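You operate a simulated robot arm through the tools that you are given. There is no shell and no other tool. Be economical: measure what you need, move in short steps, check, and stop when the job is done.

Carry out the task below with a simulated robot arm. There is one attempt and no reset: what you move stays moved.

Task
Plug the vent, close the damper, start the firing that the card names.
Fine: programme and hold time as the firing card says; start comes last; the door stays latched.
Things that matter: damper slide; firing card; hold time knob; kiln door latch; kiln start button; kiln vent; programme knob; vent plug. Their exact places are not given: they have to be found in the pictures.

It is judged by the outcome, as a careful person would: the job done as asked, and still so three seconds after it is handed in. It fails if anything else is knocked over, pushed out of place, dropped, spilled or broken.

Robot
A 6-joint arm with a two-finger gripper, on a carriage that runs on a rail from [-0.2, -221.7] to [0, 12.3] (x, y) and turns from -109 to 223 degrees about z. Base frame: it is fixed where the carriage stands at the start and does not move with it; the origin is on the floor, on the carriage's upright axis, x ahead of it, y to its left, z up. Lengths are in cm, angles in degrees, forces in N, time in s.
With the tool pointing down near the work surface it reaches from about 20 to 94 cm from the robot's upright axis, wherever it stands. Its first joint turns from -166.0 to 166.0 degrees. Places, roughly: damper slide [70, 0, 120]; firing card [90, -30, 120]; hold time knob [60, -30, 90]; kiln door latch [50, 0, 100]; kiln start button [60, -20, 80]; kiln vent [80, 40, 120]; programme knob [60, -30, 100]. Payload 2.54 kg.
Tool frame: the origin (TCP) lies between the finger pads and is the grasp point; the fingertips stand 2.3 cm ahead of it; z points along the fingers, y is the line along which they close. The gripper opens to 12.6 cm. The gripper's body begins 8.2 cm behind the TCP.
Orientation is told as [roll, pitch, yaw] about the base's x, y, z axes, in that order, counted from this pose: with the fingers straight down and closing along the base's y, the tool's x points along the base's -x, its y along +y and its z along -z.

Tools
- The arm moves only by the tool move_arm. Its argument "commands" is text: rows parted by semicolons, each of 7 numbers parted by spaces: the turn, a rotation vector about the tool's x, y, z in degrees, then the shift along the tool's x, y, z in cm, then the finger opening in cm, from 0 to 12.6. In form: wx wy wz tx ty tz fingers; .... A call has 1 to 8 rows; each row shifts and turns the commanded pose from where the row before left it, along the tool's axes as they then stand. A row lasts 0.2 s, in which the tool goes at most 5 cm and 8.6 degrees; a call with a longer step from one row to the next is refused whole, and so is a gripper value outside its range. A pose out of reach is approached as far as the arm can. The call stops where the force on the tool passes 90 N (or 10 N more than at its start, if that is more) or the arm is blocked; 0.2 s more then pass. The fingers move at their own pace and stop on an object; they squeeze with about 30 N. The grip force told is the motor's: it shows also when the fingers shut on nothing. Time passes only in rows, and 0.2 s behind the last, so rows that do not move let the fingers close. The reply holds the time, the measured pose of the TCP, the force on the tool along the base axes, the opening and the grip force, in the units named above and with some noise, with the torque about the TCP (base axes, N m) and any sound that the robot's microphone picked up.
- Cameras (640 x 400 px; columns grow to the right, rows downward): "scene" is now at [5.72, 17.69, 161.63]; the picture's right is [-0.38, -0.93, 0.00], its down [-0.46, 0.19, -0.87] and it looks along [0.80, -0.33, -0.50] (base axes); focal length 252 px, centre (320, 200). "wrist" rides on the gripper at [8.2, 1.4, -12.2] in the tool frame; the picture's right is [-0.17, 0.99, 0.00], its down [-0.79, -0.13, -0.60] and it looks along [-0.59, -0.10, 0.80] (tool axes); focal length 243 px, centre (320, 200).
- grab_frame(camera): a new picture of that camera. No time passes.
- move_column(by): slides the trunk up (or, below 0, down) by that many cm; the arm and the scene camera ride with it, the base frame stays. It gives what a move gives, with no picture.
- roll_base(legs): drives the robot by 1 to 6 legs, each [ahead, left, turn to the left] in cm, cm and degrees, along the robot's own axes; the way and the turn of a leg run together, so that a leg with both is an arc; at most 150 cm and 180 degrees a leg. The arm and the cameras ride along, it lands a little off, and it stops where it bumps. It keeps to its track: a leg is cut to what the track allows. It gives what a move gives.
- aim_head(pan, tilt): turns the head with the scene camera to pan (to the left, within 120 degrees either way) and tilt (down, from -29 to 69), counted from straight ahead of the robot. It gives what a move gives.
- probe_pixels(camera, pixels): for up to 12 pixels [column, row] of the newest picture of that camera ("zoom" is the newest enlarged one), the place [x, y, z] in the base frame of the surface seen there, good to about 0.2 cm, but the place of the scene camera against the robot may be out by one fixed shift of up to 2.5 cm in any direction. No time passes.
- inspect(camera, box): a new picture of the part [left, top, right, bottom] of that camera's present view, enlarged. No time passes.
- sign_off(): hands the job in; it is judged then, once.

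Go step by step. Measure first, check grasps and placings, and put right what went wrong. The budget is 80 turns and 60 pictures, counting those below and the enlarged ones. Unless the task says otherwise, let go and move clear before handing in, and close with one line.

The tools are called by a JSON object that holds its "fn" and its "kwargs". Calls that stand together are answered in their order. move_arm: Moves the arm, as the interface text tells. Its arguments: {"type":"object","properties":{"commands":{"type":"string"}},"required":["commands"]} The other tools are called the same way: move_column (by) slides the trunk up or down; roll_base (legs) drives the base; aim_head (pan, tilt) turns the head that bears the scene camera; grab_frame (camera) takes a picture; probe_pixels (camera, pixels) gives the place of the surface under pixels of a picture; inspect (camera, box) takes an enlarged picture of a part of a camera's view; sign_off () hands the job in.

At the start:

```text
time_s: 0.0
tcp_pos: [52.15, 4.31, 148.37]
tcp_rot: [0.0, 0.0, 0.0]
ft_force: [-0.4, 1.2, 0.3]
moment: [-0.03, 0.01, 0.01]
gripper_width: 12.61
gripper_force: 0.1
trunk travel left (down, up): [-42.5, 6.5]
robot x, y, heading: [-0.15, 0.2, 0.0]
head pan, tilt: [-22.2, 30.1]
```

scene: 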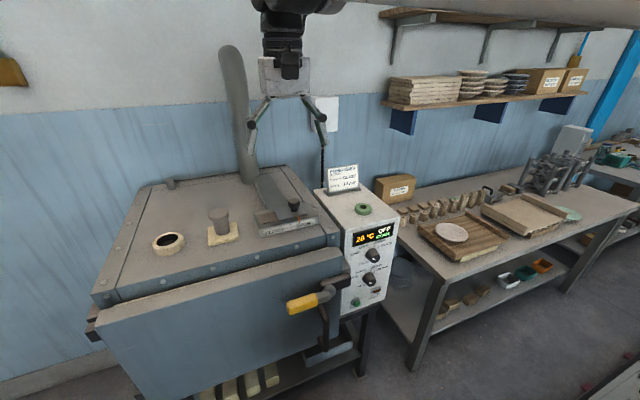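
wrist: 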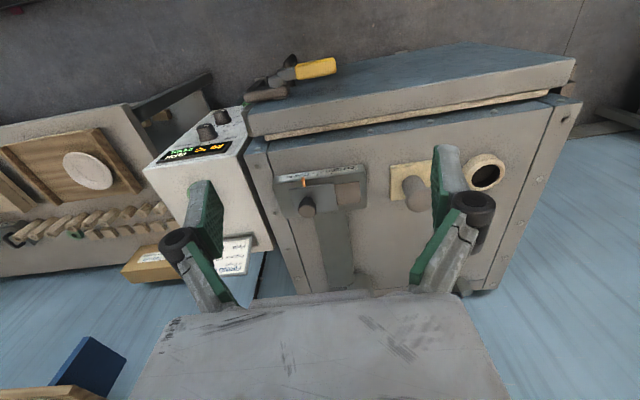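

The scene shows the kiln with the vent hole (168,243), plug (219,226), damper (285,215), card (343,178) and control box (370,260). I'll enlarge the card and the panel.

{"fn": "inspect", "kwargs": {"camera": "scene", "box": [320, 160, 368, 195]}}

{"fn": "inspect", "kwargs": {"camera": "scene", "box": [280, 190, 410, 320]}}

{"fn": "inspect", "kwargs": {"camera": "scene", "box": [140, 180, 330, 260]}}

{"fn": "probe_pixels", "kwargs": {"camera": "scene", "pixels": [[168, 241], [218, 213], [221, 240], [294, 203], [374, 254], [369, 279], [354, 301], [363, 208], [302, 303], [325, 293], [342, 180], [200, 260]]}}

```text
11.43 times, centred on (344, 178) of scene
```

zoom: 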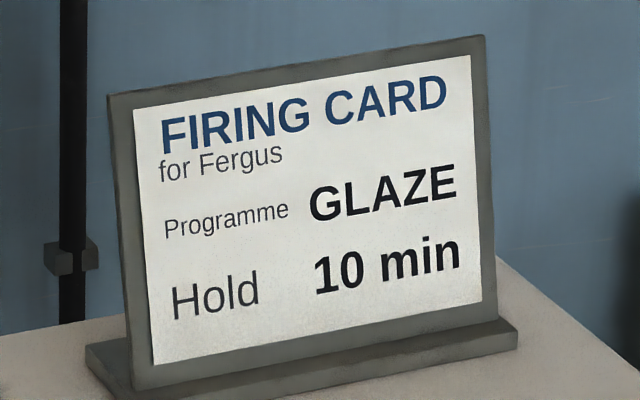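

```text
3.08 times, centred on (345, 255) of scene
```

zoom: 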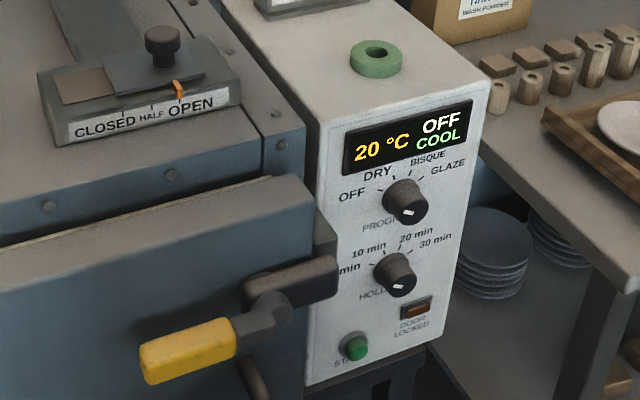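

```text
3.37 times, centred on (235, 220) of scene
```

zoom: 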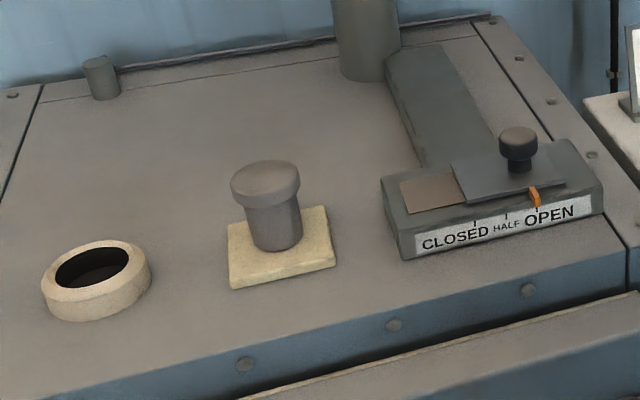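

```text
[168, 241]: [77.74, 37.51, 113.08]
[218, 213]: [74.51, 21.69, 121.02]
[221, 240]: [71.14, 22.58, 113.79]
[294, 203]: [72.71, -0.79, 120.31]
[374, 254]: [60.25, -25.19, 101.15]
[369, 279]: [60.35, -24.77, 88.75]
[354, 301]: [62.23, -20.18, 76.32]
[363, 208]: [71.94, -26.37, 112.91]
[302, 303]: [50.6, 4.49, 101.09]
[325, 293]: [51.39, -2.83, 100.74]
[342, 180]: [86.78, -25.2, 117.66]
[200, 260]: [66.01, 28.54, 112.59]
```

The card says GLAZE, 10 min. The wrist camera has no fixed shift, so I'll measure the same features from its picture.

{"fn": "inspect", "kwargs": {"camera": "wrist", "box": [260, 130, 520, 230]}}

{"fn": "probe_pixels", "kwargs": {"camera": "wrist", "pixels": [[409, 187], [425, 185], [486, 176], [470, 176], [503, 170], [486, 158], [306, 206], [304, 182], [220, 115], [207, 131], [307, 68], [380, 240]]}}

```text
2.46 times, centred on (390, 180) of wrist
```

zoom: 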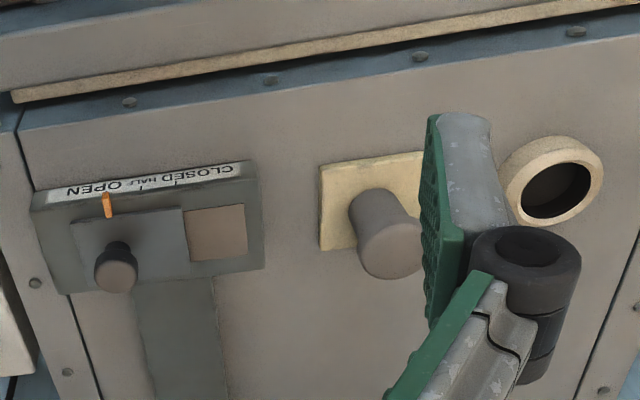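

```text
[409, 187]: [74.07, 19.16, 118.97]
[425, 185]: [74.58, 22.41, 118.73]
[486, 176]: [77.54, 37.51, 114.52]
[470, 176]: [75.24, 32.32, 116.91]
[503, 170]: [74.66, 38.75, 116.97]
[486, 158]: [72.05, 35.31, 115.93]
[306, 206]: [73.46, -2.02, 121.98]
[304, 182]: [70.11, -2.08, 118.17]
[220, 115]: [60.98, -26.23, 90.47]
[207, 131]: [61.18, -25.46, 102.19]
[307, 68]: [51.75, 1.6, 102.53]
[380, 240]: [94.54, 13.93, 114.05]
```

The wrist readings differ from the scene readings by about (+0.7, -1, +1.4). I'll probe the plug cap, vent rim and damper in the enlarged wrist picture.

{"fn": "probe_pixels", "kwargs": {"camera": "zoom", "pixels": [[370, 255], [392, 262], [414, 260], [392, 275], [370, 210], [515, 195], [594, 185], [560, 146], [540, 218], [118, 270], [330, 235], [300, 300]]}}

{"fn": "probe_pixels", "kwargs": {"camera": "scene", "pixels": [[154, 243], [184, 240], [168, 234], [166, 251], [212, 212], [226, 211], [218, 209], [218, 217], [294, 200], [300, 212], [290, 216], [262, 222]]}}

```text
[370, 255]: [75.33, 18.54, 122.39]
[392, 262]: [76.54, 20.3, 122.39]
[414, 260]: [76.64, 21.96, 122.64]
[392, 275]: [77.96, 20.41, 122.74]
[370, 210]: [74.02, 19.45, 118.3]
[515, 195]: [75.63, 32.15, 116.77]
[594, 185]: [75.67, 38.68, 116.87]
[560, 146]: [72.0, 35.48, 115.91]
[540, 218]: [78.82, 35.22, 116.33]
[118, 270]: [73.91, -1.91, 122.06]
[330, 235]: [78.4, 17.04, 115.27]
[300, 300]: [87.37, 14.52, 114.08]
```

```text
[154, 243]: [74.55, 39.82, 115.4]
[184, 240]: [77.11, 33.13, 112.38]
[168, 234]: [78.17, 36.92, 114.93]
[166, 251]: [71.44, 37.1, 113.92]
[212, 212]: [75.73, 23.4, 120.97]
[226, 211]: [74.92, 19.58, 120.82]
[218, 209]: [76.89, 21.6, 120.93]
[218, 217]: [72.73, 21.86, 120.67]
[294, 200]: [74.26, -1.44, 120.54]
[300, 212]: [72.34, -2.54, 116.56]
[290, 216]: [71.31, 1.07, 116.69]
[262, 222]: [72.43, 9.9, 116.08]
```

Measured: plug cap near (75.7, 20.5, 122.5), vent ring centre near (75.5, 35.5) with its rim at z≈116.9. I'll move above the plug at z≈140 and look with the wrist camera.

{"fn": "move_arm", "kwargs": {"commands": "0 0 0 -3.36 2.31 1.2 9;0 0 0 -3.36 2.31 1.2 9;0 0 0 -3.36 2.31 1.2 9;0 0 0 -3.36 2.31 1.2 9;0 0 0 -3.36 2.31 1.2 9;0 0 0 -3.36 2.31 1.2 9;0 0 0 -3.36 2.31 1.2 9;0 0 0 0 0 0 9"}}

{"fn": "grab_frame", "kwargs": {"camera": "wrist"}}

```text
time_s: 1.8
tcp_pos: [75.75, 20.41, 140.15]
tcp_rot: [-0.1, 0.0, 0.0]
ft_force: [0.9, 0.1, 0.4]
moment: [-0.04, 0.02, 0.02]
gripper_width: 8.99
gripper_force: 0.0
trunk travel left (down, up): [-42.5, 6.5]
robot x, y, heading: [-0.11, -0.09, 0.2]
head pan, tilt: [-22.2, 30.1]
```

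```text
53 pictures are left
```

wrist: 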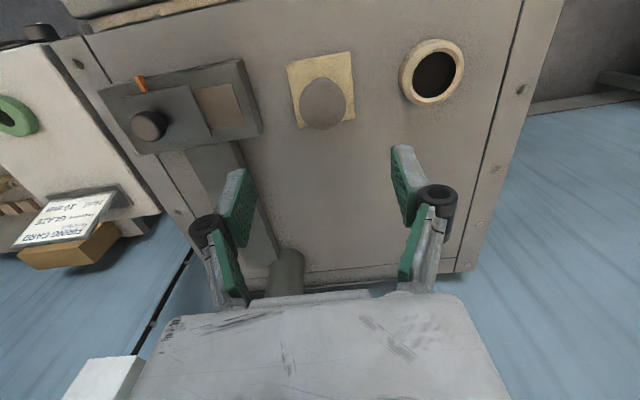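

The cap is clear at (323,103) and the ring at (432,72). I'll probe their edges for centres.

{"fn": "probe_pixels", "kwargs": {"camera": "wrist", "pixels": [[302, 102], [344, 102], [323, 82], [323, 124], [323, 103], [404, 80], [459, 62], [428, 43], [435, 101], [415, 75], [450, 66], [340, 150]]}}

{"fn": "inspect", "kwargs": {"camera": "wrist", "box": [280, 20, 480, 145]}}

```text
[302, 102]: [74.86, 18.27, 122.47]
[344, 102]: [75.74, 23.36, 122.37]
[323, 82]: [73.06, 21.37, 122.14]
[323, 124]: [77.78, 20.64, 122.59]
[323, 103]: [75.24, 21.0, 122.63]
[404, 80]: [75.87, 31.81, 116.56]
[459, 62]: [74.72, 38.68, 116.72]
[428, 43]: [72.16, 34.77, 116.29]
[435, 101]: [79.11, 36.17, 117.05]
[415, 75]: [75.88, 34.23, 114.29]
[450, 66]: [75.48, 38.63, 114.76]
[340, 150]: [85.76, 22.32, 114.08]
```

```text
3.20 times, centred on (380, 82) of wrist
```

zoom: 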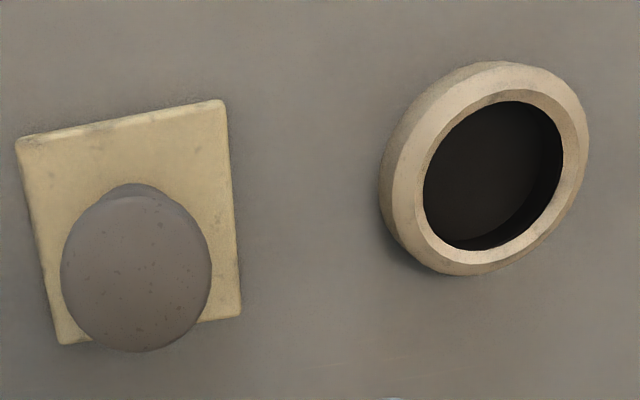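

Cap centre ≈ (75.4, 20.9), radius ≈2.6. I'll probe the lip just outside the hole to get its centre.

{"fn": "probe_pixels", "kwargs": {"camera": "zoom", "pixels": [[417, 192], [571, 148], [517, 96], [468, 255], [440, 240], [548, 105], [432, 150], [553, 205], [65, 270], [207, 268], [137, 205], [137, 345]]}}

```text
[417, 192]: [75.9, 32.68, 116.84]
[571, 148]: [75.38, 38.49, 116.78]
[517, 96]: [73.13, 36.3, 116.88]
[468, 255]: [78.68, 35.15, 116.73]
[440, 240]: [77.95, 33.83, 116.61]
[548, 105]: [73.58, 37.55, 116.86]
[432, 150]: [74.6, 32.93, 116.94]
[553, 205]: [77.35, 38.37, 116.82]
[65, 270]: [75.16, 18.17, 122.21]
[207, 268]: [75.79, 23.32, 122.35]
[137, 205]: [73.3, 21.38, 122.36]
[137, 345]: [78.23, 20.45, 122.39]
```

Hole centre ≈ (75.85, 35.65), cap centre ≈ (75.6, 20.85, top 122.4). I'll descend so the fingertips sit beside the cap's lower edge (TCP z≈123.2) and close.

{"fn": "move_arm", "kwargs": {"commands": "0 0 0 0.15 0.44 0 9;0 0 0 0 0 4.25 9;0 0 0 0 0 4.25 9;0 0 0 0 0 4.25 9;0 0 0 0 0 4.2 9;0 0 0 0 0 0 9"}}

{"fn": "grab_frame", "kwargs": {"camera": "scene"}}

```text
time_s: 3.2
tcp_pos: [75.33, 20.99, 123.17]
tcp_rot: [0.1, 0.0, -0.1]
ft_force: [-0.7, 0.3, -1.2]
moment: [-0.02, -0.01, 0.02]
gripper_width: 9.0
gripper_force: 0.1
trunk travel left (down, up): [-42.5, 6.5]
robot x, y, heading: [-0.07, 0.11, -0.0]
head pan, tilt: [-22.2, 30.1]
```

```text
51 pictures are left
```

scene: 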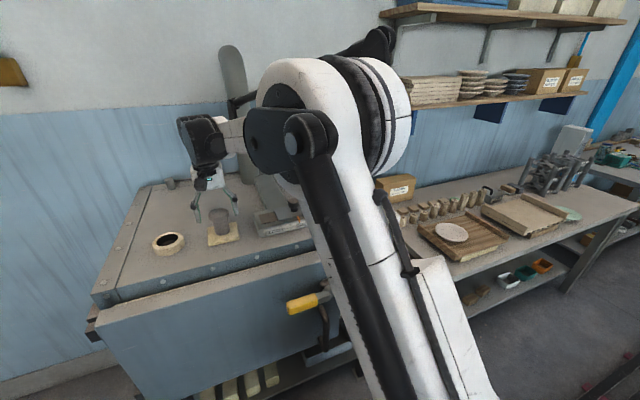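

The fingers straddle the cap at (219,215). I'll close on it and check from a zoom.

{"fn": "move_arm", "kwargs": {"commands": "0 0 0 0 0 0 4;0 0 0 0 0 0 4;0 0 0 0 0 0 4;0 0 0 0 0 0 4"}}

{"fn": "inspect", "kwargs": {"camera": "scene", "box": [170, 170, 270, 260]}}

```text
time_s: 4.2
tcp_pos: [75.29, 20.88, 123.25]
tcp_rot: [0.1, 0.0, 0.0]
ft_force: [0.0, -0.3, 0.4]
moment: [0.08, 0.05, 0.03]
gripper_width: 5.71
gripper_force: 30.1
trunk travel left (down, up): [-42.5, 6.5]
robot x, y, heading: [0.47, -0.12, 0.2]
head pan, tilt: [-22.2, 30.1]
```

```text
4.44 times, centred on (220, 215) of scene
```

zoom: 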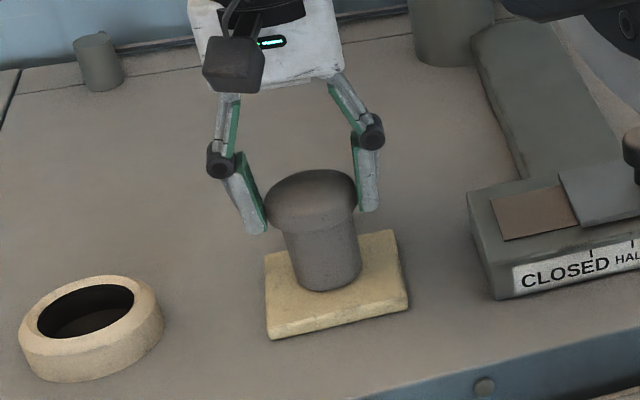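

The plug is gripped at 5.7 cm opening, tips level with the cap's underside. Lift 5 cm, shift +14.8 in y and +0.25 in x to above the hole.

{"fn": "move_arm", "kwargs": {"commands": "0 0 0 0 0 -2.5 4;0 0 0 0 0 -2.5 4;0 0 0 -0.05 3.7 0 4;0 0 0 -0.1 3.7 0 4;0 0 0 -0.05 3.7 0 4;0 0 0 -0.05 3.7 0 4;0 0 0 0 0 0 4;0 0 0 0 0 0 4"}}

{"fn": "inspect", "kwargs": {"camera": "scene", "box": [120, 160, 240, 270]}}

{"fn": "grab_frame", "kwargs": {"camera": "wrist"}}

```text
time_s: 6.0
tcp_pos: [75.62, 35.69, 128.05]
tcp_rot: [0.0, 0.0, 0.0]
ft_force: [0.5, 0.2, -0.2]
moment: [0.01, 0.01, 0.02]
gripper_width: 3.98
gripper_force: 0.0
trunk travel left (down, up): [-42.5, 6.5]
robot x, y, heading: [0.36, 0.24, -0.1]
head pan, tilt: [-22.2, 30.1]
```

```text
3.64 times, centred on (180, 215) of scene
```

zoom: 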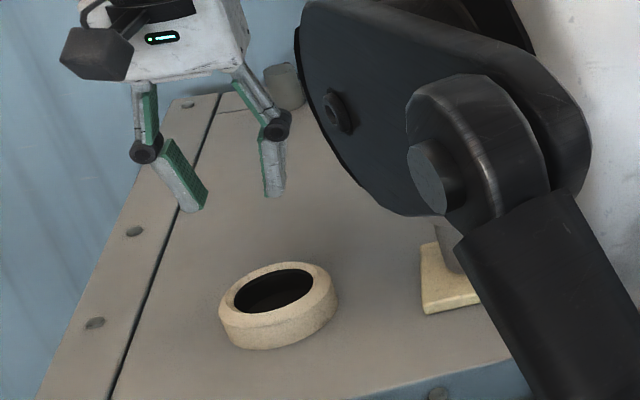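

```text
48 pictures are left
```

wrist: 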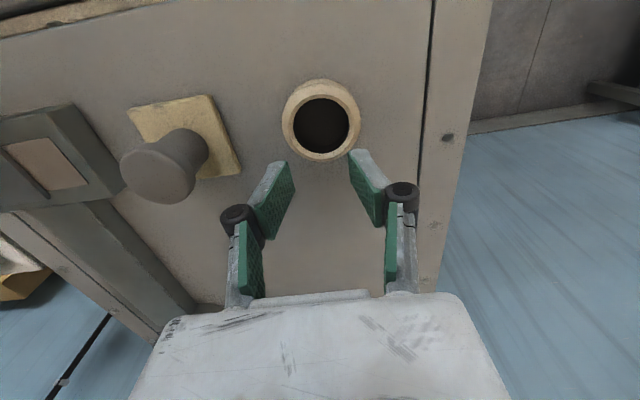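

The plug slipped out of the shallow tip grip and still stands on its pad at (160,175). I'll re-measure it and grip deeper.

{"fn": "probe_pixels", "kwargs": {"camera": "wrist", "pixels": [[124, 170], [192, 185], [160, 153], [155, 199], [158, 176], [296, 122], [348, 127], [322, 93], [320, 156], [289, 120], [356, 127], [190, 150]]}}

{"fn": "inspect", "kwargs": {"camera": "wrist", "box": [100, 80, 260, 210]}}

```text
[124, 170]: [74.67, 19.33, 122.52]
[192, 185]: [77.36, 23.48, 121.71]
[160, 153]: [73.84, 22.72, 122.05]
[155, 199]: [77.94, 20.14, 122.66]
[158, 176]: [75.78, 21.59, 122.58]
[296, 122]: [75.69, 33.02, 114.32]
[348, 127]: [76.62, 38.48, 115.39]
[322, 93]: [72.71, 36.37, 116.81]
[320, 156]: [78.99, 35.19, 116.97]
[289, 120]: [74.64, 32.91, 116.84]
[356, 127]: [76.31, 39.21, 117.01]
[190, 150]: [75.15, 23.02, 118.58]
```

```text
3.08 times, centred on (180, 145) of wrist
```

zoom: 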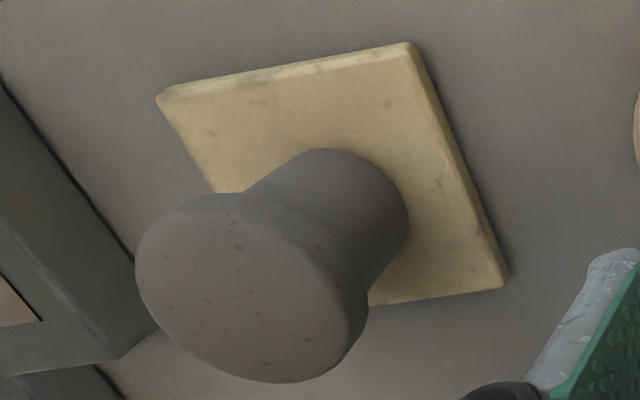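

The plug now stands upright at about (75.9, 21.4). Going back over it, opening to 9, and lowering to TCP z≈121.2 for a deeper grip.

{"fn": "move_arm", "kwargs": {"commands": "0 0 0 0 0 0 9;0 0 0 0 -4.5 0 9;0 0 0 0 -4.8 0 9;0 0 0 -0.1 -4.95 0 9;0 0 0 0 0 3.4 9;0 0 0 0 0 3.4 9;0 0 0 0 0 0 9"}}

{"fn": "move_arm", "kwargs": {"commands": "0 0 0 0 0 0 3;0 0 0 0 0 0 3;0 0 0 0 0 0 3;0 0 0 0 0 0 3;0 0 0 0 0 0 3"}}

{"fn": "inspect", "kwargs": {"camera": "scene", "box": [170, 170, 270, 260]}}

```text
time_s: 7.6
tcp_pos: [75.92, 21.37, 121.13]
tcp_rot: [0.0, 0.0, -0.1]
ft_force: [0.2, -0.5, 0.2]
moment: [-0.01, 0.0, 0.01]
gripper_width: 9.0
gripper_force: 0.0
trunk travel left (down, up): [-42.5, 6.5]
robot x, y, heading: [0.31, 0.32, -0.2]
head pan, tilt: [-22.2, 30.1]
```

```text
time_s: 8.8
tcp_pos: [75.89, 21.53, 121.21]
tcp_rot: [0.0, 0.0, 0.1]
ft_force: [0.2, 0.5, 3.1]
moment: [0.05, 0.0, -0.01]
gripper_width: 5.29
gripper_force: 30.4
trunk travel left (down, up): [-42.5, 6.5]
robot x, y, heading: [-0.21, 0.38, 0.1]
head pan, tilt: [-22.2, 30.1]
```

```text
4.44 times, centred on (220, 215) of scene
```

zoom: 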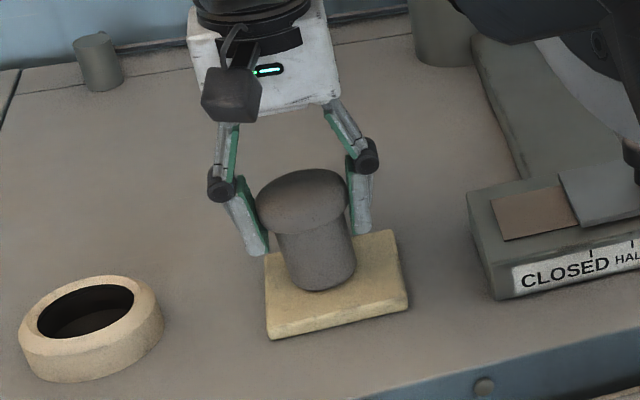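

The cap is held at 5.29, with the pads well past its lower edge. I'll lift a little and check it follows.

{"fn": "move_arm", "kwargs": {"commands": "0 0 0 0 0 -1.5 3;0 0 0 0 0 -1.5 3;0 0 0 0 0 -1.5 3;0 0 0 0 0 -1 3;0 0 0 0 0 0 3"}}

{"fn": "grab_frame", "kwargs": {"camera": "wrist"}}

```text
time_s: 10.0
tcp_pos: [76.0, 21.54, 126.9]
tcp_rot: [-0.1, 0.1, 0.1]
ft_force: [-0.3, 0.3, -2.0]
moment: [0.0, 0.01, 0.01]
gripper_width: 5.28
gripper_force: 30.1
trunk travel left (down, up): [-42.5, 6.5]
robot x, y, heading: [0.18, 0.1, -0.2]
head pan, tilt: [-22.2, 30.1]
```

```text
45 pictures are left
```

wrist: 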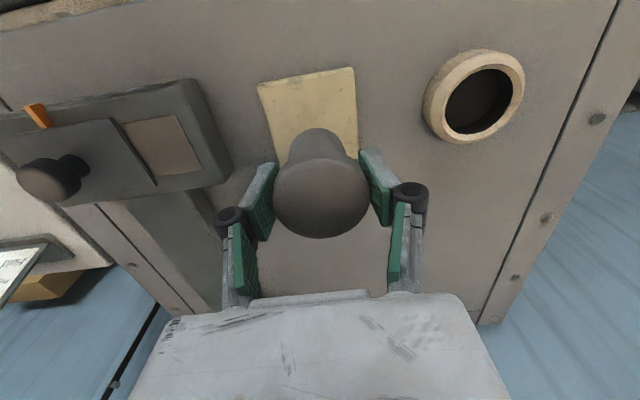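

The plug is lifted with the gripper. I'll probe its cap edges to get the exact offset to the hole.

{"fn": "probe_pixels", "kwargs": {"camera": "wrist", "pixels": [[278, 197], [365, 195], [318, 160], [323, 234], [321, 197], [295, 140], [345, 140], [435, 110], [519, 85], [480, 57], [472, 138]]}}

```text
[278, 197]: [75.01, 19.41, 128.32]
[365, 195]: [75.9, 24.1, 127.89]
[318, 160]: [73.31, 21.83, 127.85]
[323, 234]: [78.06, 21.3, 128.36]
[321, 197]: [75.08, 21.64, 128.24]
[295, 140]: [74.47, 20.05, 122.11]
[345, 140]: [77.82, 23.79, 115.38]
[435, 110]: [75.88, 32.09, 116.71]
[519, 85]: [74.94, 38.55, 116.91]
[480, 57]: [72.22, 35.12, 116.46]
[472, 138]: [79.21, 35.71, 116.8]
```

Plug centre ≈ (75.6, 21.65), hole ≈ (75.8, 35.6), so I'll shift +0.2 in x and +14 in y, then check alignment.

{"fn": "move_arm", "kwargs": {"commands": "0 0 0 -0.05 3.5 0 3;0 0 0 -0.05 3.5 0 3;0 0 0 -0.05 3.5 0 3;0 0 0 -0.05 3.5 0 3;0 0 0 0 0 0 3;0 0 0 0 0 0 3"}}

{"fn": "grab_frame", "kwargs": {"camera": "wrist"}}

{"fn": "inspect", "kwargs": {"camera": "scene", "box": [120, 170, 220, 270]}}

```text
time_s: 11.4
tcp_pos: [76.06, 35.45, 126.69]
tcp_rot: [0.0, 0.0, -0.1]
ft_force: [0.4, -0.3, -1.5]
moment: [-0.02, 0.01, -0.01]
gripper_width: 5.3
gripper_force: 30.3
trunk travel left (down, up): [-42.5, 6.5]
robot x, y, heading: [0.11, -0.08, 0.0]
head pan, tilt: [-22.2, 30.1]
```

```text
44 pictures are left
```

wrist: 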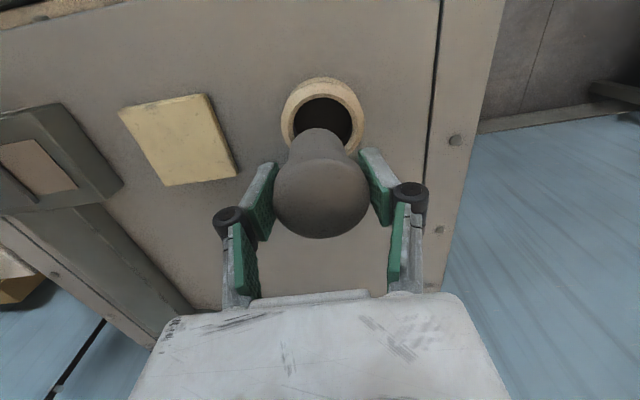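

```text
4.00 times, centred on (170, 220) of scene
```

zoom: 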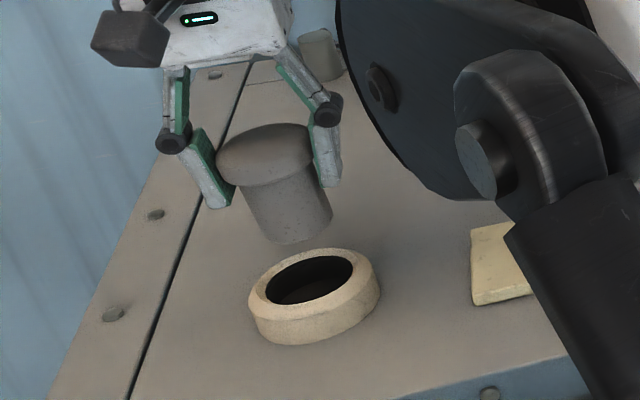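

Aligned within a few mm. I'll lower slowly and watch the force.

{"fn": "move_arm", "kwargs": {"commands": "0 0 0 0 0 1.5 3;0 0 0 0 0 1.5 3;0 0 0 0 0 1 3;0 0 0 0 0 0.7 3;0 0 0 0 0 0.5 3;0 0 0 0 0 0 3"}}

{"fn": "inspect", "kwargs": {"camera": "scene", "box": [120, 190, 220, 270]}}

```text
time_s: 12.8
tcp_pos: [75.99, 35.43, 121.58]
tcp_rot: [-0.1, 0.0, 0.0]
ft_force: [-0.6, 2.9, 2.2]
moment: [0.11, 0.05, 0.05]
gripper_width: 5.29
gripper_force: 29.8
trunk travel left (down, up): [-42.5, 6.5]
robot x, y, heading: [0.05, 0.07, 0.0]
head pan, tilt: [-22.2, 30.1]
```

```text
5.00 times, centred on (170, 230) of scene
```

zoom: 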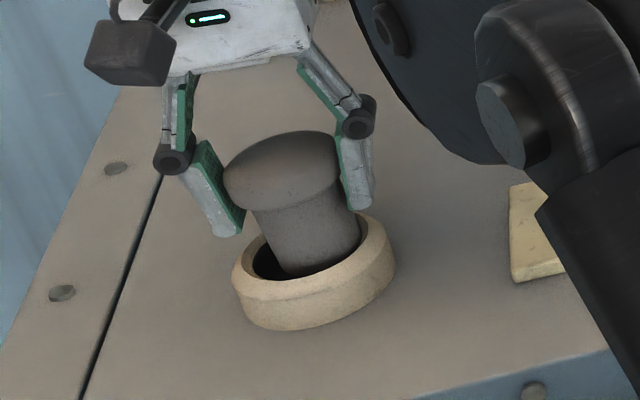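

The plug is entering but leans on the -y side of the hole (gap at (265,262), Fy +2.9). I'll nudge +0.3 in y and continue down.

{"fn": "move_arm", "kwargs": {"commands": "0 0 0 0 0.3 0 3;0 0 0 0 0 0.5 3;0 0 0 0 0 0.5 3;0 0 0 0 0 0.5 3;0 0 0 0 0 0 3"}}

{"fn": "inspect", "kwargs": {"camera": "scene", "box": [120, 190, 220, 270]}}

```text
time_s: 14.0
tcp_pos: [75.84, 35.6, 120.22]
tcp_rot: [0.0, 0.0, -0.2]
ft_force: [4.0, -5.1, 19.3]
moment: [0.08, -0.32, -0.07]
gripper_width: 5.29
gripper_force: 30.0
trunk travel left (down, up): [-42.5, 6.5]
robot x, y, heading: [0.42, 0.02, -0.0]
head pan, tilt: [-22.2, 30.1]
```

```text
5.00 times, centred on (170, 230) of scene
```

zoom: 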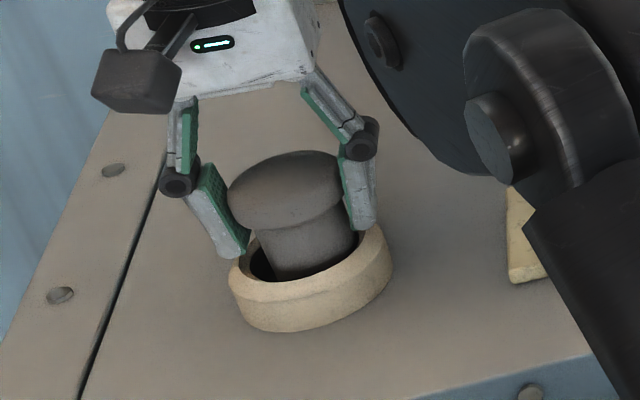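

There's a 19 N upward push, so something touches. I'll look from the wrist camera for the gap around the shaft.

{"fn": "inspect", "kwargs": {"camera": "wrist", "box": [240, 70, 400, 250]}}

```text
2.22 times, centred on (320, 160) of wrist
```

zoom: 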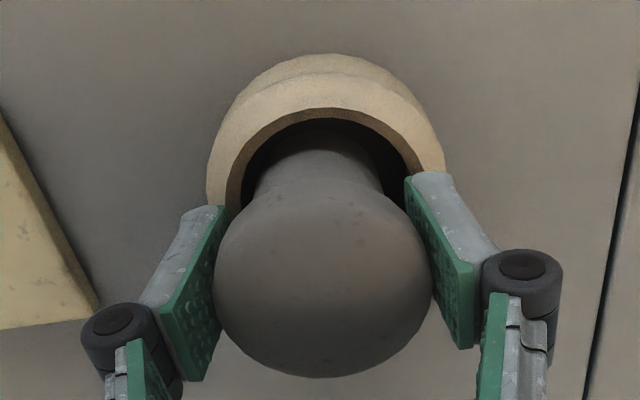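

There's a gap on the near (-x) side, and the torque puts the contact at the +x,+y shaft edge. I'll lift slightly, shift -0.3 x and -0.15 y, and descend again.

{"fn": "move_arm", "kwargs": {"commands": "0 0 0 0 0 -0.7 3;0 0 0 0.3 -0.15 0 3;0 0 0 0 0 0.5 3;0 0 0 0 0 0.4 3;0 0 0 0 0 0.4 3;0 0 0 0 0 0 3"}}

{"fn": "inspect", "kwargs": {"camera": "wrist", "box": [240, 70, 400, 250]}}

```text
time_s: 15.4
tcp_pos: [75.71, 35.39, 119.64]
tcp_rot: [0.0, -0.1, 0.1]
ft_force: [1.3, -0.3, 22.0]
moment: [-0.07, -0.03, 0.04]
gripper_width: 5.15
gripper_force: 30.6
trunk travel left (down, up): [-42.5, 6.5]
robot x, y, heading: [-0.07, 0.3, 0.1]
head pan, tilt: [-22.2, 30.1]
```

```text
2.22 times, centred on (320, 160) of wrist
```

zoom: 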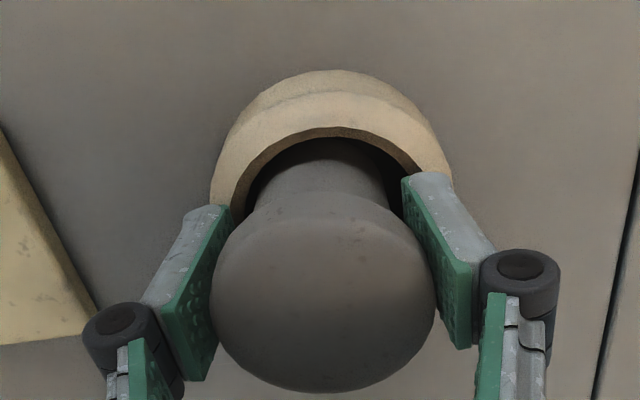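

The force is now central at 22 N, and the plug has slid up a bit in the grip. I'll probe the cap height and the gap.

{"fn": "probe_pixels", "kwargs": {"camera": "zoom", "pixels": [[325, 290], [240, 290], [405, 290], [325, 370], [325, 165], [260, 190], [390, 190], [340, 105], [330, 210], [225, 185], [440, 170]]}}

{"fn": "inspect", "kwargs": {"camera": "scene", "box": [130, 195, 210, 265]}}

```text
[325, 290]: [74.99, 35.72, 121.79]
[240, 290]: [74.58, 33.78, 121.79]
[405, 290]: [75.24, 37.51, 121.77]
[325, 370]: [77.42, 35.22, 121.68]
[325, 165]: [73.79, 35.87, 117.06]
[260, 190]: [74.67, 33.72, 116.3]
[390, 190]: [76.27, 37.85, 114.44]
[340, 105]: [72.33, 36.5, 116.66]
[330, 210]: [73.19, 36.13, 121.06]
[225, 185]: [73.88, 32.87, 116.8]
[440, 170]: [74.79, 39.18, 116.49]
```

```text
5.71 times, centred on (170, 230) of scene
```

zoom: 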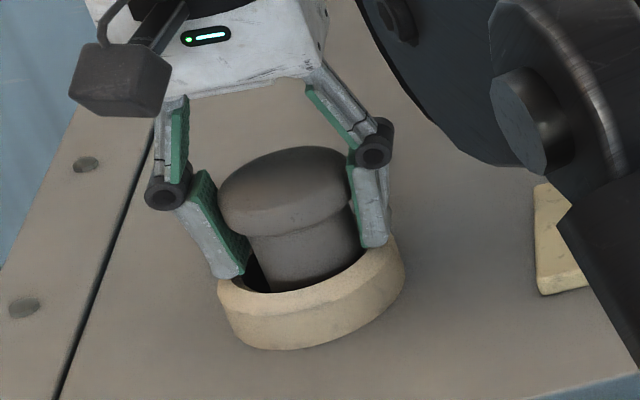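

The fingertips are now at the ring's top, with the shaft about 2.2 cm inside. I'll release, back off upward, and see how the plug sits before pushing it home.

{"fn": "move_arm", "kwargs": {"commands": "0 0 0 0 0 0 6;0 0 0 0 0 0 7;0 0 0 0 0 0 8;0 0 0 0 0 -2 8;0 0 0 0 0 -4 8;0 0 0 0 0 -4 8"}}

{"fn": "grab_frame", "kwargs": {"camera": "wrist"}}

{"fn": "inspect", "kwargs": {"camera": "scene", "box": [130, 195, 210, 265]}}

```text
time_s: 16.8
tcp_pos: [75.76, 35.65, 129.43]
tcp_rot: [0.1, 0.0, 0.1]
ft_force: [-0.1, -0.4, 0.3]
moment: [-0.02, -0.03, 0.01]
gripper_width: 8.01
gripper_force: 0.1
trunk travel left (down, up): [-42.5, 6.5]
robot x, y, heading: [0.17, -0.27, -0.2]
head pan, tilt: [-22.2, 30.1]
```

```text
37 pictures are left
```

wrist: 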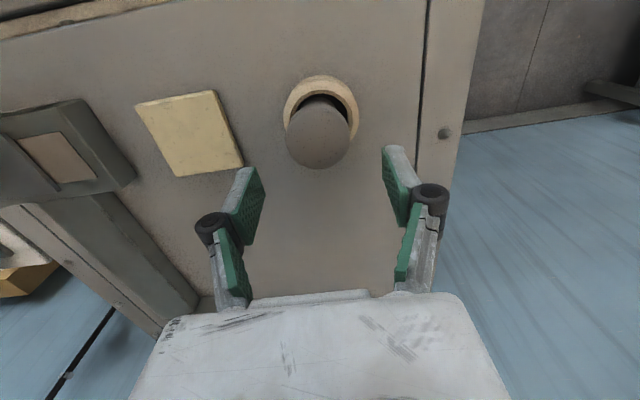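

```text
5.71 times, centred on (170, 230) of scene
```

zoom: 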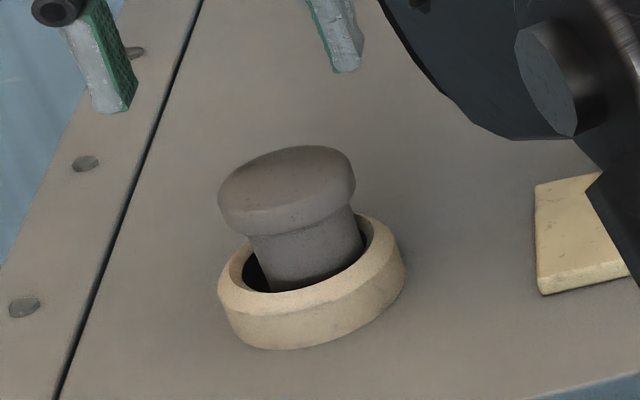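

The plug stands about upright, with its cap still ~3 cm above the ring. I'll close the fingers and press gently on the cap's centre to see whether it goes further.

{"fn": "move_arm", "kwargs": {"commands": "0 0 0 0 0 0 0;0 0 0 0 0 0 0;0 0 0 0 0 1.5 0;0 0 0 0 0 1.5 0;0 0 0 0 0 1.5 0;0 0 0 0 0 0.5 0;0 0 0 0 0 0.4 0;0 0 0 0 0 0.4 0"}}

{"fn": "move_arm", "kwargs": {"commands": "0 0 0 0 0 0.4 0;0 0 0 0 0 0.4 0;0 0 0 0 0 0 0"}}

{"fn": "inspect", "kwargs": {"camera": "scene", "box": [130, 195, 210, 265]}}

```text
time_s: 18.6
tcp_pos: [75.69, 35.71, 123.89]
tcp_rot: [0.1, -0.1, 0.0]
ft_force: [6.7, 3.4, 30.8]
moment: [0.09, -0.27, -0.01]
gripper_width: 0.59
gripper_force: 27.9
trunk travel left (down, up): [-42.5, 6.5]
robot x, y, heading: [0.32, -0.17, 0.1]
head pan, tilt: [-22.2, 30.1]
```

```text
time_s: 19.1
tcp_pos: [75.61, 35.51, 123.8]
tcp_rot: [0.2, -0.3, 0.0]
ft_force: [11.4, 5.8, 48.4]
moment: [0.14, -0.42, 0.02]
gripper_width: 0.61
gripper_force: 28.6
trunk travel left (down, up): [-42.5, 6.5]
robot x, y, heading: [0.35, 0.17, -0.1]
head pan, tilt: [-22.2, 30.1]
stopped in row 2: the force on the tool passed its limit at 97 N (the readings are from after the stop); the commanded pose is now the measured one
```

```text
5.71 times, centred on (170, 230) of scene
```

zoom: 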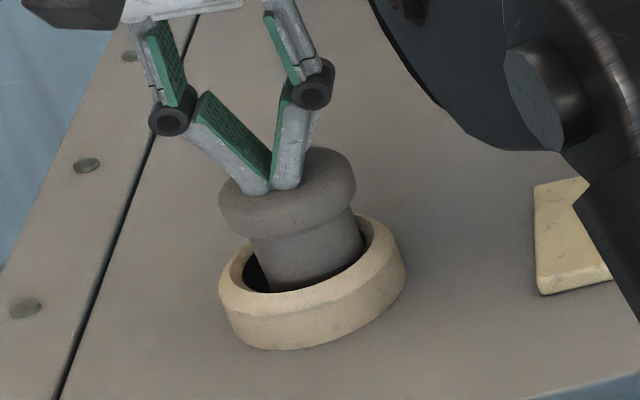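

Pressing to 97 N did not move it, so the plug stands on something inside. I'll probe the dark gap beside the shaft for the depth of the recess.

{"fn": "probe_pixels", "kwargs": {"camera": "zoom", "pixels": [[250, 262], [255, 272], [262, 282], [258, 288], [264, 290], [300, 285], [330, 278], [250, 285], [365, 235], [240, 300], [280, 175], [290, 215]]}}

```text
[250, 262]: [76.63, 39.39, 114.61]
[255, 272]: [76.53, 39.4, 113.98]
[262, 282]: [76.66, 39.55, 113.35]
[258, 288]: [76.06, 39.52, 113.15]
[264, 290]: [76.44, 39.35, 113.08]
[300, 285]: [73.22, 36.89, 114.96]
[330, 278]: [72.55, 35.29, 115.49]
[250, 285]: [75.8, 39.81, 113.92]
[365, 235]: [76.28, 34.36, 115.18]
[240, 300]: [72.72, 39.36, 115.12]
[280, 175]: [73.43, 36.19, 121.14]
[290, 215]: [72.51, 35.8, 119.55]
```

The wall runs down to at least z≈114.5; I need the plug's offset from the hole centre. I'll probe cap and ring edges in the last wrist picture.

{"fn": "probe_pixels", "kwargs": {"camera": "wrist", "pixels": [[288, 137], [348, 137], [318, 110], [318, 166], [318, 138], [297, 118], [339, 155], [298, 97], [285, 105], [357, 108], [320, 79], [330, 100]]}}

```text
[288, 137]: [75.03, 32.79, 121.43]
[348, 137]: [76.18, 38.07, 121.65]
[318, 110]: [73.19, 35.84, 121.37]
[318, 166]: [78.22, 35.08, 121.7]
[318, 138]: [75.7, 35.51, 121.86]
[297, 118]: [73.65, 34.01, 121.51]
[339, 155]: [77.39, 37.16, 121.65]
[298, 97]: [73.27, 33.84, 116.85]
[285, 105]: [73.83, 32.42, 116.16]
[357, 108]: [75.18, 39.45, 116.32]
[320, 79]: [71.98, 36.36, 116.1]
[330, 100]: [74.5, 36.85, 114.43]
```

An earlier probe inside the empty hole read (75.88, 34.23, 114.29), so it has a floor at z≈114.3 and the plug rests on it; it is fully in. Next the damper: rise and travel toward its knob near (73.9, -2, 122).

{"fn": "move_arm", "kwargs": {"commands": "0 0 0 0 0 -4 0.5;0 0 0 0 0 -4 4;0 0 0 0.25 -4.6 -0.5 6;0 0 0 0.25 -4.6 -0.5 6;0 0 0 0.25 -4.6 -0.5 6;0 0 0 0.25 -4.6 -0.5 6;0 0 0 0.25 -4.6 -0.5 6;0 0 0 0.25 -4.6 -0.5 6"}}

{"fn": "move_arm", "kwargs": {"commands": "0 0 0 0.1 -4.6 0 6;0 0 0 0 -2 0 6;0 0 0 0 0 0 6"}}

{"fn": "grab_frame", "kwargs": {"camera": "wrist"}}

```text
time_s: 20.9
tcp_pos: [74.26, 7.93, 134.23]
tcp_rot: [0.1, -0.2, 0.0]
ft_force: [-0.1, -0.6, -0.8]
moment: [0.04, 0.0, 0.02]
gripper_width: 5.98
gripper_force: 0.1
trunk travel left (down, up): [-42.5, 6.5]
robot x, y, heading: [0.02, 0.17, -0.1]
head pan, tilt: [-22.2, 30.1]
```

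```text
time_s: 21.7
tcp_pos: [74.17, 1.5, 134.16]
tcp_rot: [0.1, -0.2, 0.1]
ft_force: [-0.3, 0.2, -0.3]
moment: [0.01, 0.0, 0.01]
gripper_width: 6.01
gripper_force: 0.1
trunk travel left (down, up): [-42.5, 6.5]
robot x, y, heading: [0.19, -0.07, 0.0]
head pan, tilt: [-22.2, 30.1]
```

```text
34 pictures are left
```

wrist: 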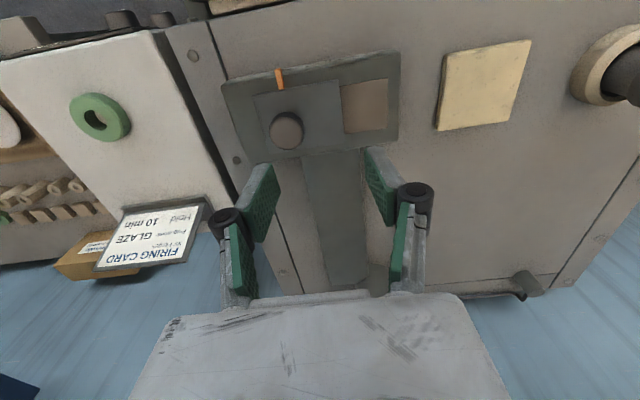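

{"fn": "probe_pixels", "kwargs": {"camera": "wrist", "pixels": [[272, 132], [300, 130], [286, 116], [286, 146], [286, 131], [310, 100], [279, 80], [340, 95], [365, 105], [390, 75], [255, 100], [230, 90]]}}

```text
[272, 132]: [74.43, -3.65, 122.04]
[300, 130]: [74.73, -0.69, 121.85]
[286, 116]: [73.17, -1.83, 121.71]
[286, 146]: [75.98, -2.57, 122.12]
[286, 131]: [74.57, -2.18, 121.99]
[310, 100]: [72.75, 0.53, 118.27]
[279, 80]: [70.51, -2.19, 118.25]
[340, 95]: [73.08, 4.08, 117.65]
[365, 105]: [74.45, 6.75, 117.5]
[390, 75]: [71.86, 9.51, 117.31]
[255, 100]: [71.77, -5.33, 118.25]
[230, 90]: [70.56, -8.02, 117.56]
```

Knob centre ≈ (74.55, -2.2), top z 122, plate z 118.3. I'll come down over it to z≈121.3 and grip it.

{"fn": "move_arm", "kwargs": {"commands": "0 0 0 -0.4 -3.7 0 6;0 0 0 0 0 4.3 6;0 0 0 0 0 4.3 6;0 0 0 0 0 4.2 6;0 0 0 0 0 0 6;0 0 0 0 0 0 2;0 0 0 0 0 0 2;0 0 0 0 0 0 2"}}

{"fn": "grab_frame", "kwargs": {"camera": "wrist"}}

```text
time_s: 23.5
tcp_pos: [74.52, -2.2, 121.31]
tcp_rot: [0.1, -0.2, 0.0]
ft_force: [-4.5, -0.7, -7.0]
moment: [-0.06, -0.03, 0.02]
gripper_width: 3.37
gripper_force: 45.5
trunk travel left (down, up): [-42.5, 6.5]
robot x, y, heading: [-0.52, 0.18, 0.1]
head pan, tilt: [-22.2, 30.1]
```

```text
33 pictures are left
```

wrist: 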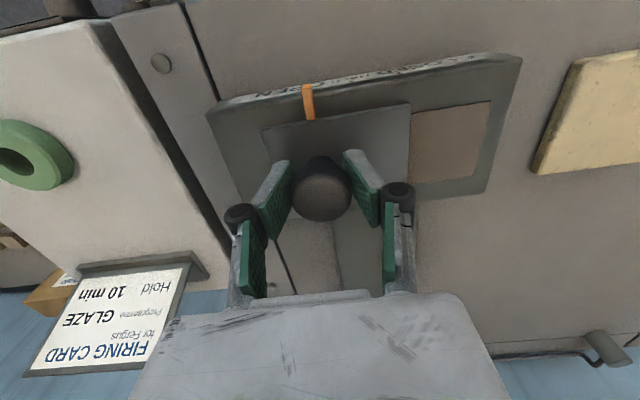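

The knob is gripped at 3.4 cm. I'll slide it in +y in small steps until it meets its stop.

{"fn": "move_arm", "kwargs": {"commands": "0 0 0 0 0.8 0 2;0 0 0 0 0.8 0 2;0 0 0 0 0.8 0 2;0 0 0 0 0.8 0 2;0 0 0 0 0.8 0 2;0 0 0 0 0 0 2"}}

{"fn": "grab_frame", "kwargs": {"camera": "wrist"}}

```text
time_s: 24.9
tcp_pos: [74.74, 1.75, 121.51]
tcp_rot: [0.1, -0.1, -0.1]
ft_force: [-22.5, 0.2, -57.2]
moment: [0.03, 0.45, 0.08]
gripper_width: 3.41
gripper_force: 44.7
trunk travel left (down, up): [-42.5, 6.5]
robot x, y, heading: [-0.08, -0.07, -0.0]
head pan, tilt: [-22.2, 30.1]
```

```text
32 pictures are left
```

wrist: 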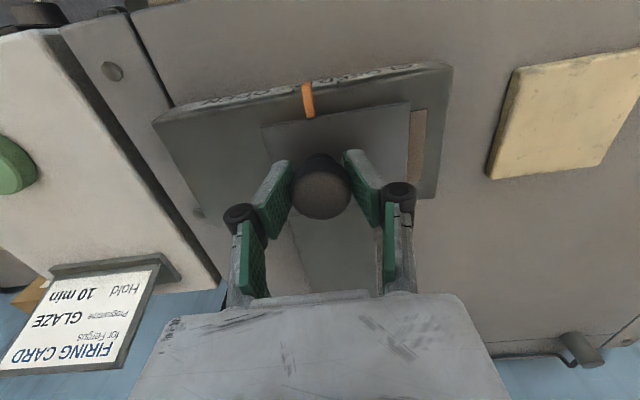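

The slide follows, with ~1 cm still to go (brown strip at (417,145)); Fz is -57 N, so I'll relieve by easing down and back slightly while continuing.

{"fn": "move_arm", "kwargs": {"commands": "0 0 0 0.15 0 0.2 2;0 0 0 0 0.5 0 2;0 0 0 0 0.5 0 2;0 0 0 0 0.4 0 2;0 0 0 0 0 0 2"}}

{"fn": "inspect", "kwargs": {"camera": "wrist", "box": [180, 40, 480, 240]}}

```text
time_s: 26.1
tcp_pos: [74.65, 3.23, 121.39]
tcp_rot: [0.2, -0.3, 0.0]
ft_force: [22.5, -0.1, 14.5]
moment: [0.01, -0.43, 0.03]
gripper_width: 3.44
gripper_force: 45.4
trunk travel left (down, up): [-42.5, 6.5]
robot x, y, heading: [0.17, 0.48, -0.1]
head pan, tilt: [-22.2, 30.1]
```

```text
2.00 times, centred on (330, 140) of wrist
```

zoom: 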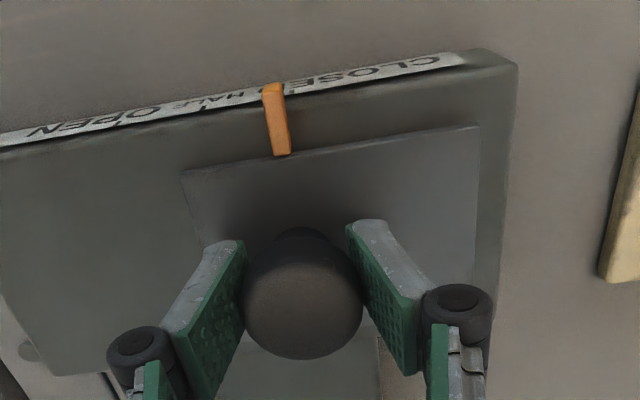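

The brown opening is covered, and the pointer is at the "D" end of CLOSED. I'll push further to find the stop.

{"fn": "move_arm", "kwargs": {"commands": "0 0 0 0 0.4 0 2;0 0 0 0 0.4 0 2;0 0 0 0 0.4 0 2;0 0 0 0 0 0 2"}}

{"fn": "inspect", "kwargs": {"camera": "scene", "box": [230, 180, 330, 250]}}

```text
time_s: 27.1
tcp_pos: [74.57, 3.8, 121.38]
tcp_rot: [0.1, -0.1, -0.2]
ft_force: [17.9, -28.1, 13.4]
moment: [-0.53, -0.17, -0.3]
gripper_width: 3.38
gripper_force: 45.0
trunk travel left (down, up): [-42.5, 6.5]
robot x, y, heading: [0.18, -0.4, 0.0]
head pan, tilt: [-22.2, 30.1]
```

```text
5.71 times, centred on (280, 215) of scene
```

zoom: 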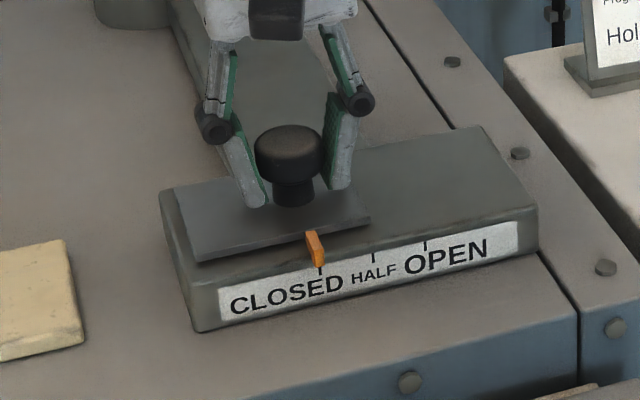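

The pointer stands on the CLOSED tick with the slide at its stop (Fy -28). I'll release, rise straight up and draw back.

{"fn": "move_arm", "kwargs": {"commands": "0 0 0 0 -0.3 0 3;0 0 0 0 0 0 6;0 0 0 0 0 0 6.5;0 0 0 0 0 -3 6.5;0 0 0 0 0 -4.5 6.5;0 0 0 0 0 -4.5 6.5;0 0 0 4 0 -2 6.5;0 0 0 4.5 0 0 6.5"}}

{"fn": "move_arm", "kwargs": {"commands": "0 -8.5 0 4 -2 0 6;0 -8.5 0 4 -2 0 6;0 -8.5 0 3.5 -2 0 6;0 -8.5 0 3 -2 -1.5 6;0 -8.5 0 0 -2 -3 6;0 -8.5 0 0 -2 -3 6;0 -8.5 0 0 -2 -3 6;0 0 0 0 0 0 6"}}

{"fn": "inspect", "kwargs": {"camera": "scene", "box": [110, 170, 350, 320]}}

```text
time_s: 28.9
tcp_pos: [65.82, 3.8, 135.42]
tcp_rot: [0.2, -0.3, 0.0]
ft_force: [0.2, -0.1, 0.0]
moment: [-0.02, -0.05, -0.03]
gripper_width: 6.52
gripper_force: 0.1
trunk travel left (down, up): [-42.5, 6.5]
robot x, y, heading: [-0.25, -0.12, -0.2]
head pan, tilt: [-22.2, 30.1]
```

```text
time_s: 30.7
tcp_pos: [45.03, -10.28, 140.35]
tcp_rot: [0.2, -59.8, -0.1]
ft_force: [-0.3, 0.5, -0.3]
moment: [-0.02, 0.03, -0.01]
gripper_width: 6.02
gripper_force: 0.2
trunk travel left (down, up): [-42.5, 6.5]
robot x, y, heading: [0.14, 0.08, 0.1]
head pan, tilt: [-22.2, 30.1]
```

```text
2.67 times, centred on (230, 245) of scene
```

zoom: 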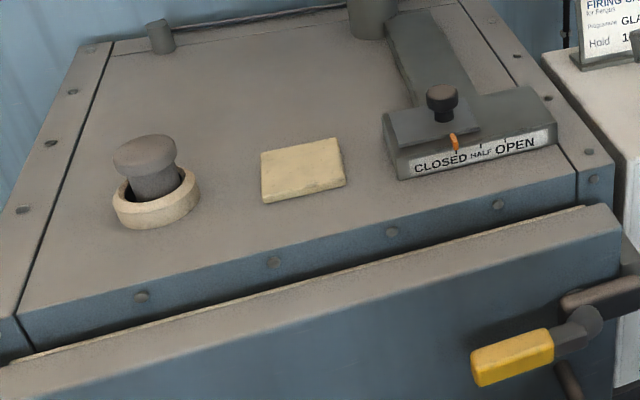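

Plug in place, damper CLOSED, latch untouched. Now I'll finish turning the tool to point at the panel, and drive the carriage to y≈-24 to face it.

{"fn": "move_arm", "kwargs": {"commands": "0 -7.5 0 0 2 -1 6;0 -7.5 0 0 2 -1 6;0 -7.5 0 0 2 -1 6;0 -7.6 0 0 2 0 6;0 0 0 0 1 0 6;0 0 0 0 0 0 6"}}

{"fn": "roll_base", "kwargs": {"legs": [[0, -24, 0]]}}

{"fn": "move_column", "kwargs": {"by": -20}}

{"fn": "aim_head", "kwargs": {"pan": -10, "tilt": 35}}

{"fn": "grab_frame", "kwargs": {"camera": "scene"}}

{"fn": "grab_frame", "kwargs": {"camera": "wrist"}}

```text
time_s: 32.1
tcp_pos: [42.47, -1.03, 141.54]
tcp_rot: [16.9, -89.8, -17.1]
ft_force: [-0.4, 0.1, 0.4]
moment: [-0.01, 0.03, 0.03]
gripper_width: 5.99
gripper_force: 0.1
trunk travel left (down, up): [-42.5, 6.5]
robot x, y, heading: [0.28, -0.1, 0.2]
head pan, tilt: [-22.2, 30.1]
```

```text
time_s: 33.9
tcp_pos: [42.51, -25.06, 141.53]
tcp_rot: [20.4, -89.6, -20.5]
ft_force: [0.3, -0.6, 0.2]
moment: [0.02, 0.02, 0.0]
gripper_width: 5.99
gripper_force: 0.1
trunk travel left (down, up): [-42.5, 6.5]
robot x, y, heading: [0.1, -23.79, 0.2]
head pan, tilt: [-22.2, 30.1]
```

```text
time_s: 36.1
tcp_pos: [42.5, -24.97, 121.57]
tcp_rot: [17.0, -89.8, -17.0]
ft_force: [0.7, -0.2, -0.5]
moment: [0.03, 0.0, -0.01]
gripper_width: 5.98
gripper_force: 0.1
trunk travel left (down, up): [-22.5, 26.5]
robot x, y, heading: [-0.08, -23.53, -0.3]
head pan, tilt: [-22.2, 30.1]
```

```text
time_s: 36.8
tcp_pos: [42.54, -24.99, 121.56]
tcp_rot: [17.8, -89.8, -17.9]
ft_force: [0.1, -0.5, -0.2]
moment: [0.0, -0.02, 0.01]
gripper_width: 6.0
gripper_force: 0.1
trunk travel left (down, up): [-22.5, 26.5]
robot x, y, heading: [0.22, -23.97, -0.2]
head pan, tilt: [-10.0, 35.0]
```

```text
28 pictures are left
```

scene: 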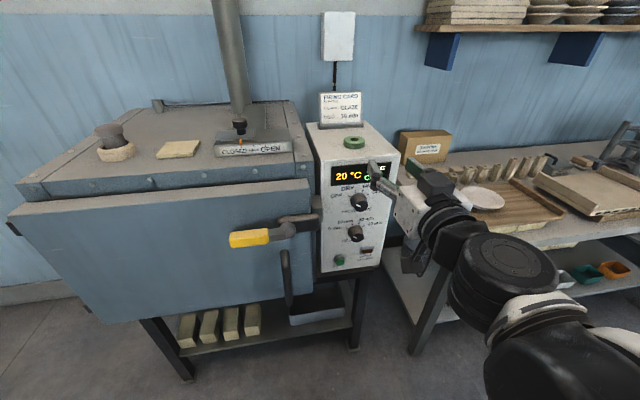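

```text
27 pictures are left
```

wrist: 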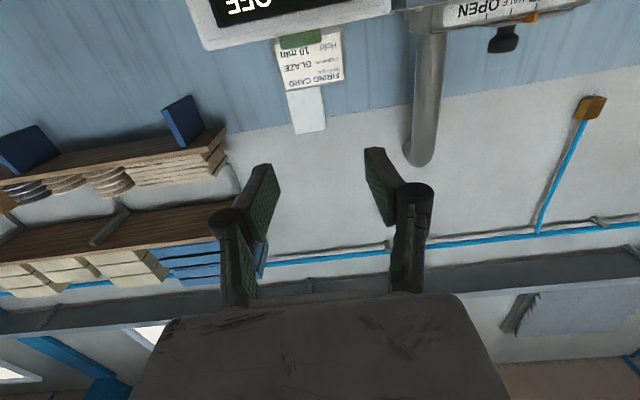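

The wrist now faces the panel but its camera looks up. I'll enlarge the panel in the scene picture to read the knob positions.

{"fn": "inspect", "kwargs": {"camera": "scene", "box": [310, 155, 400, 275]}}

```text
3.33 times, centred on (355, 215) of scene
```

zoom: 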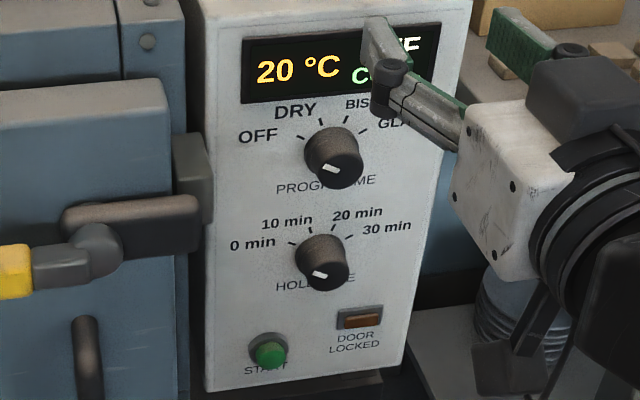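

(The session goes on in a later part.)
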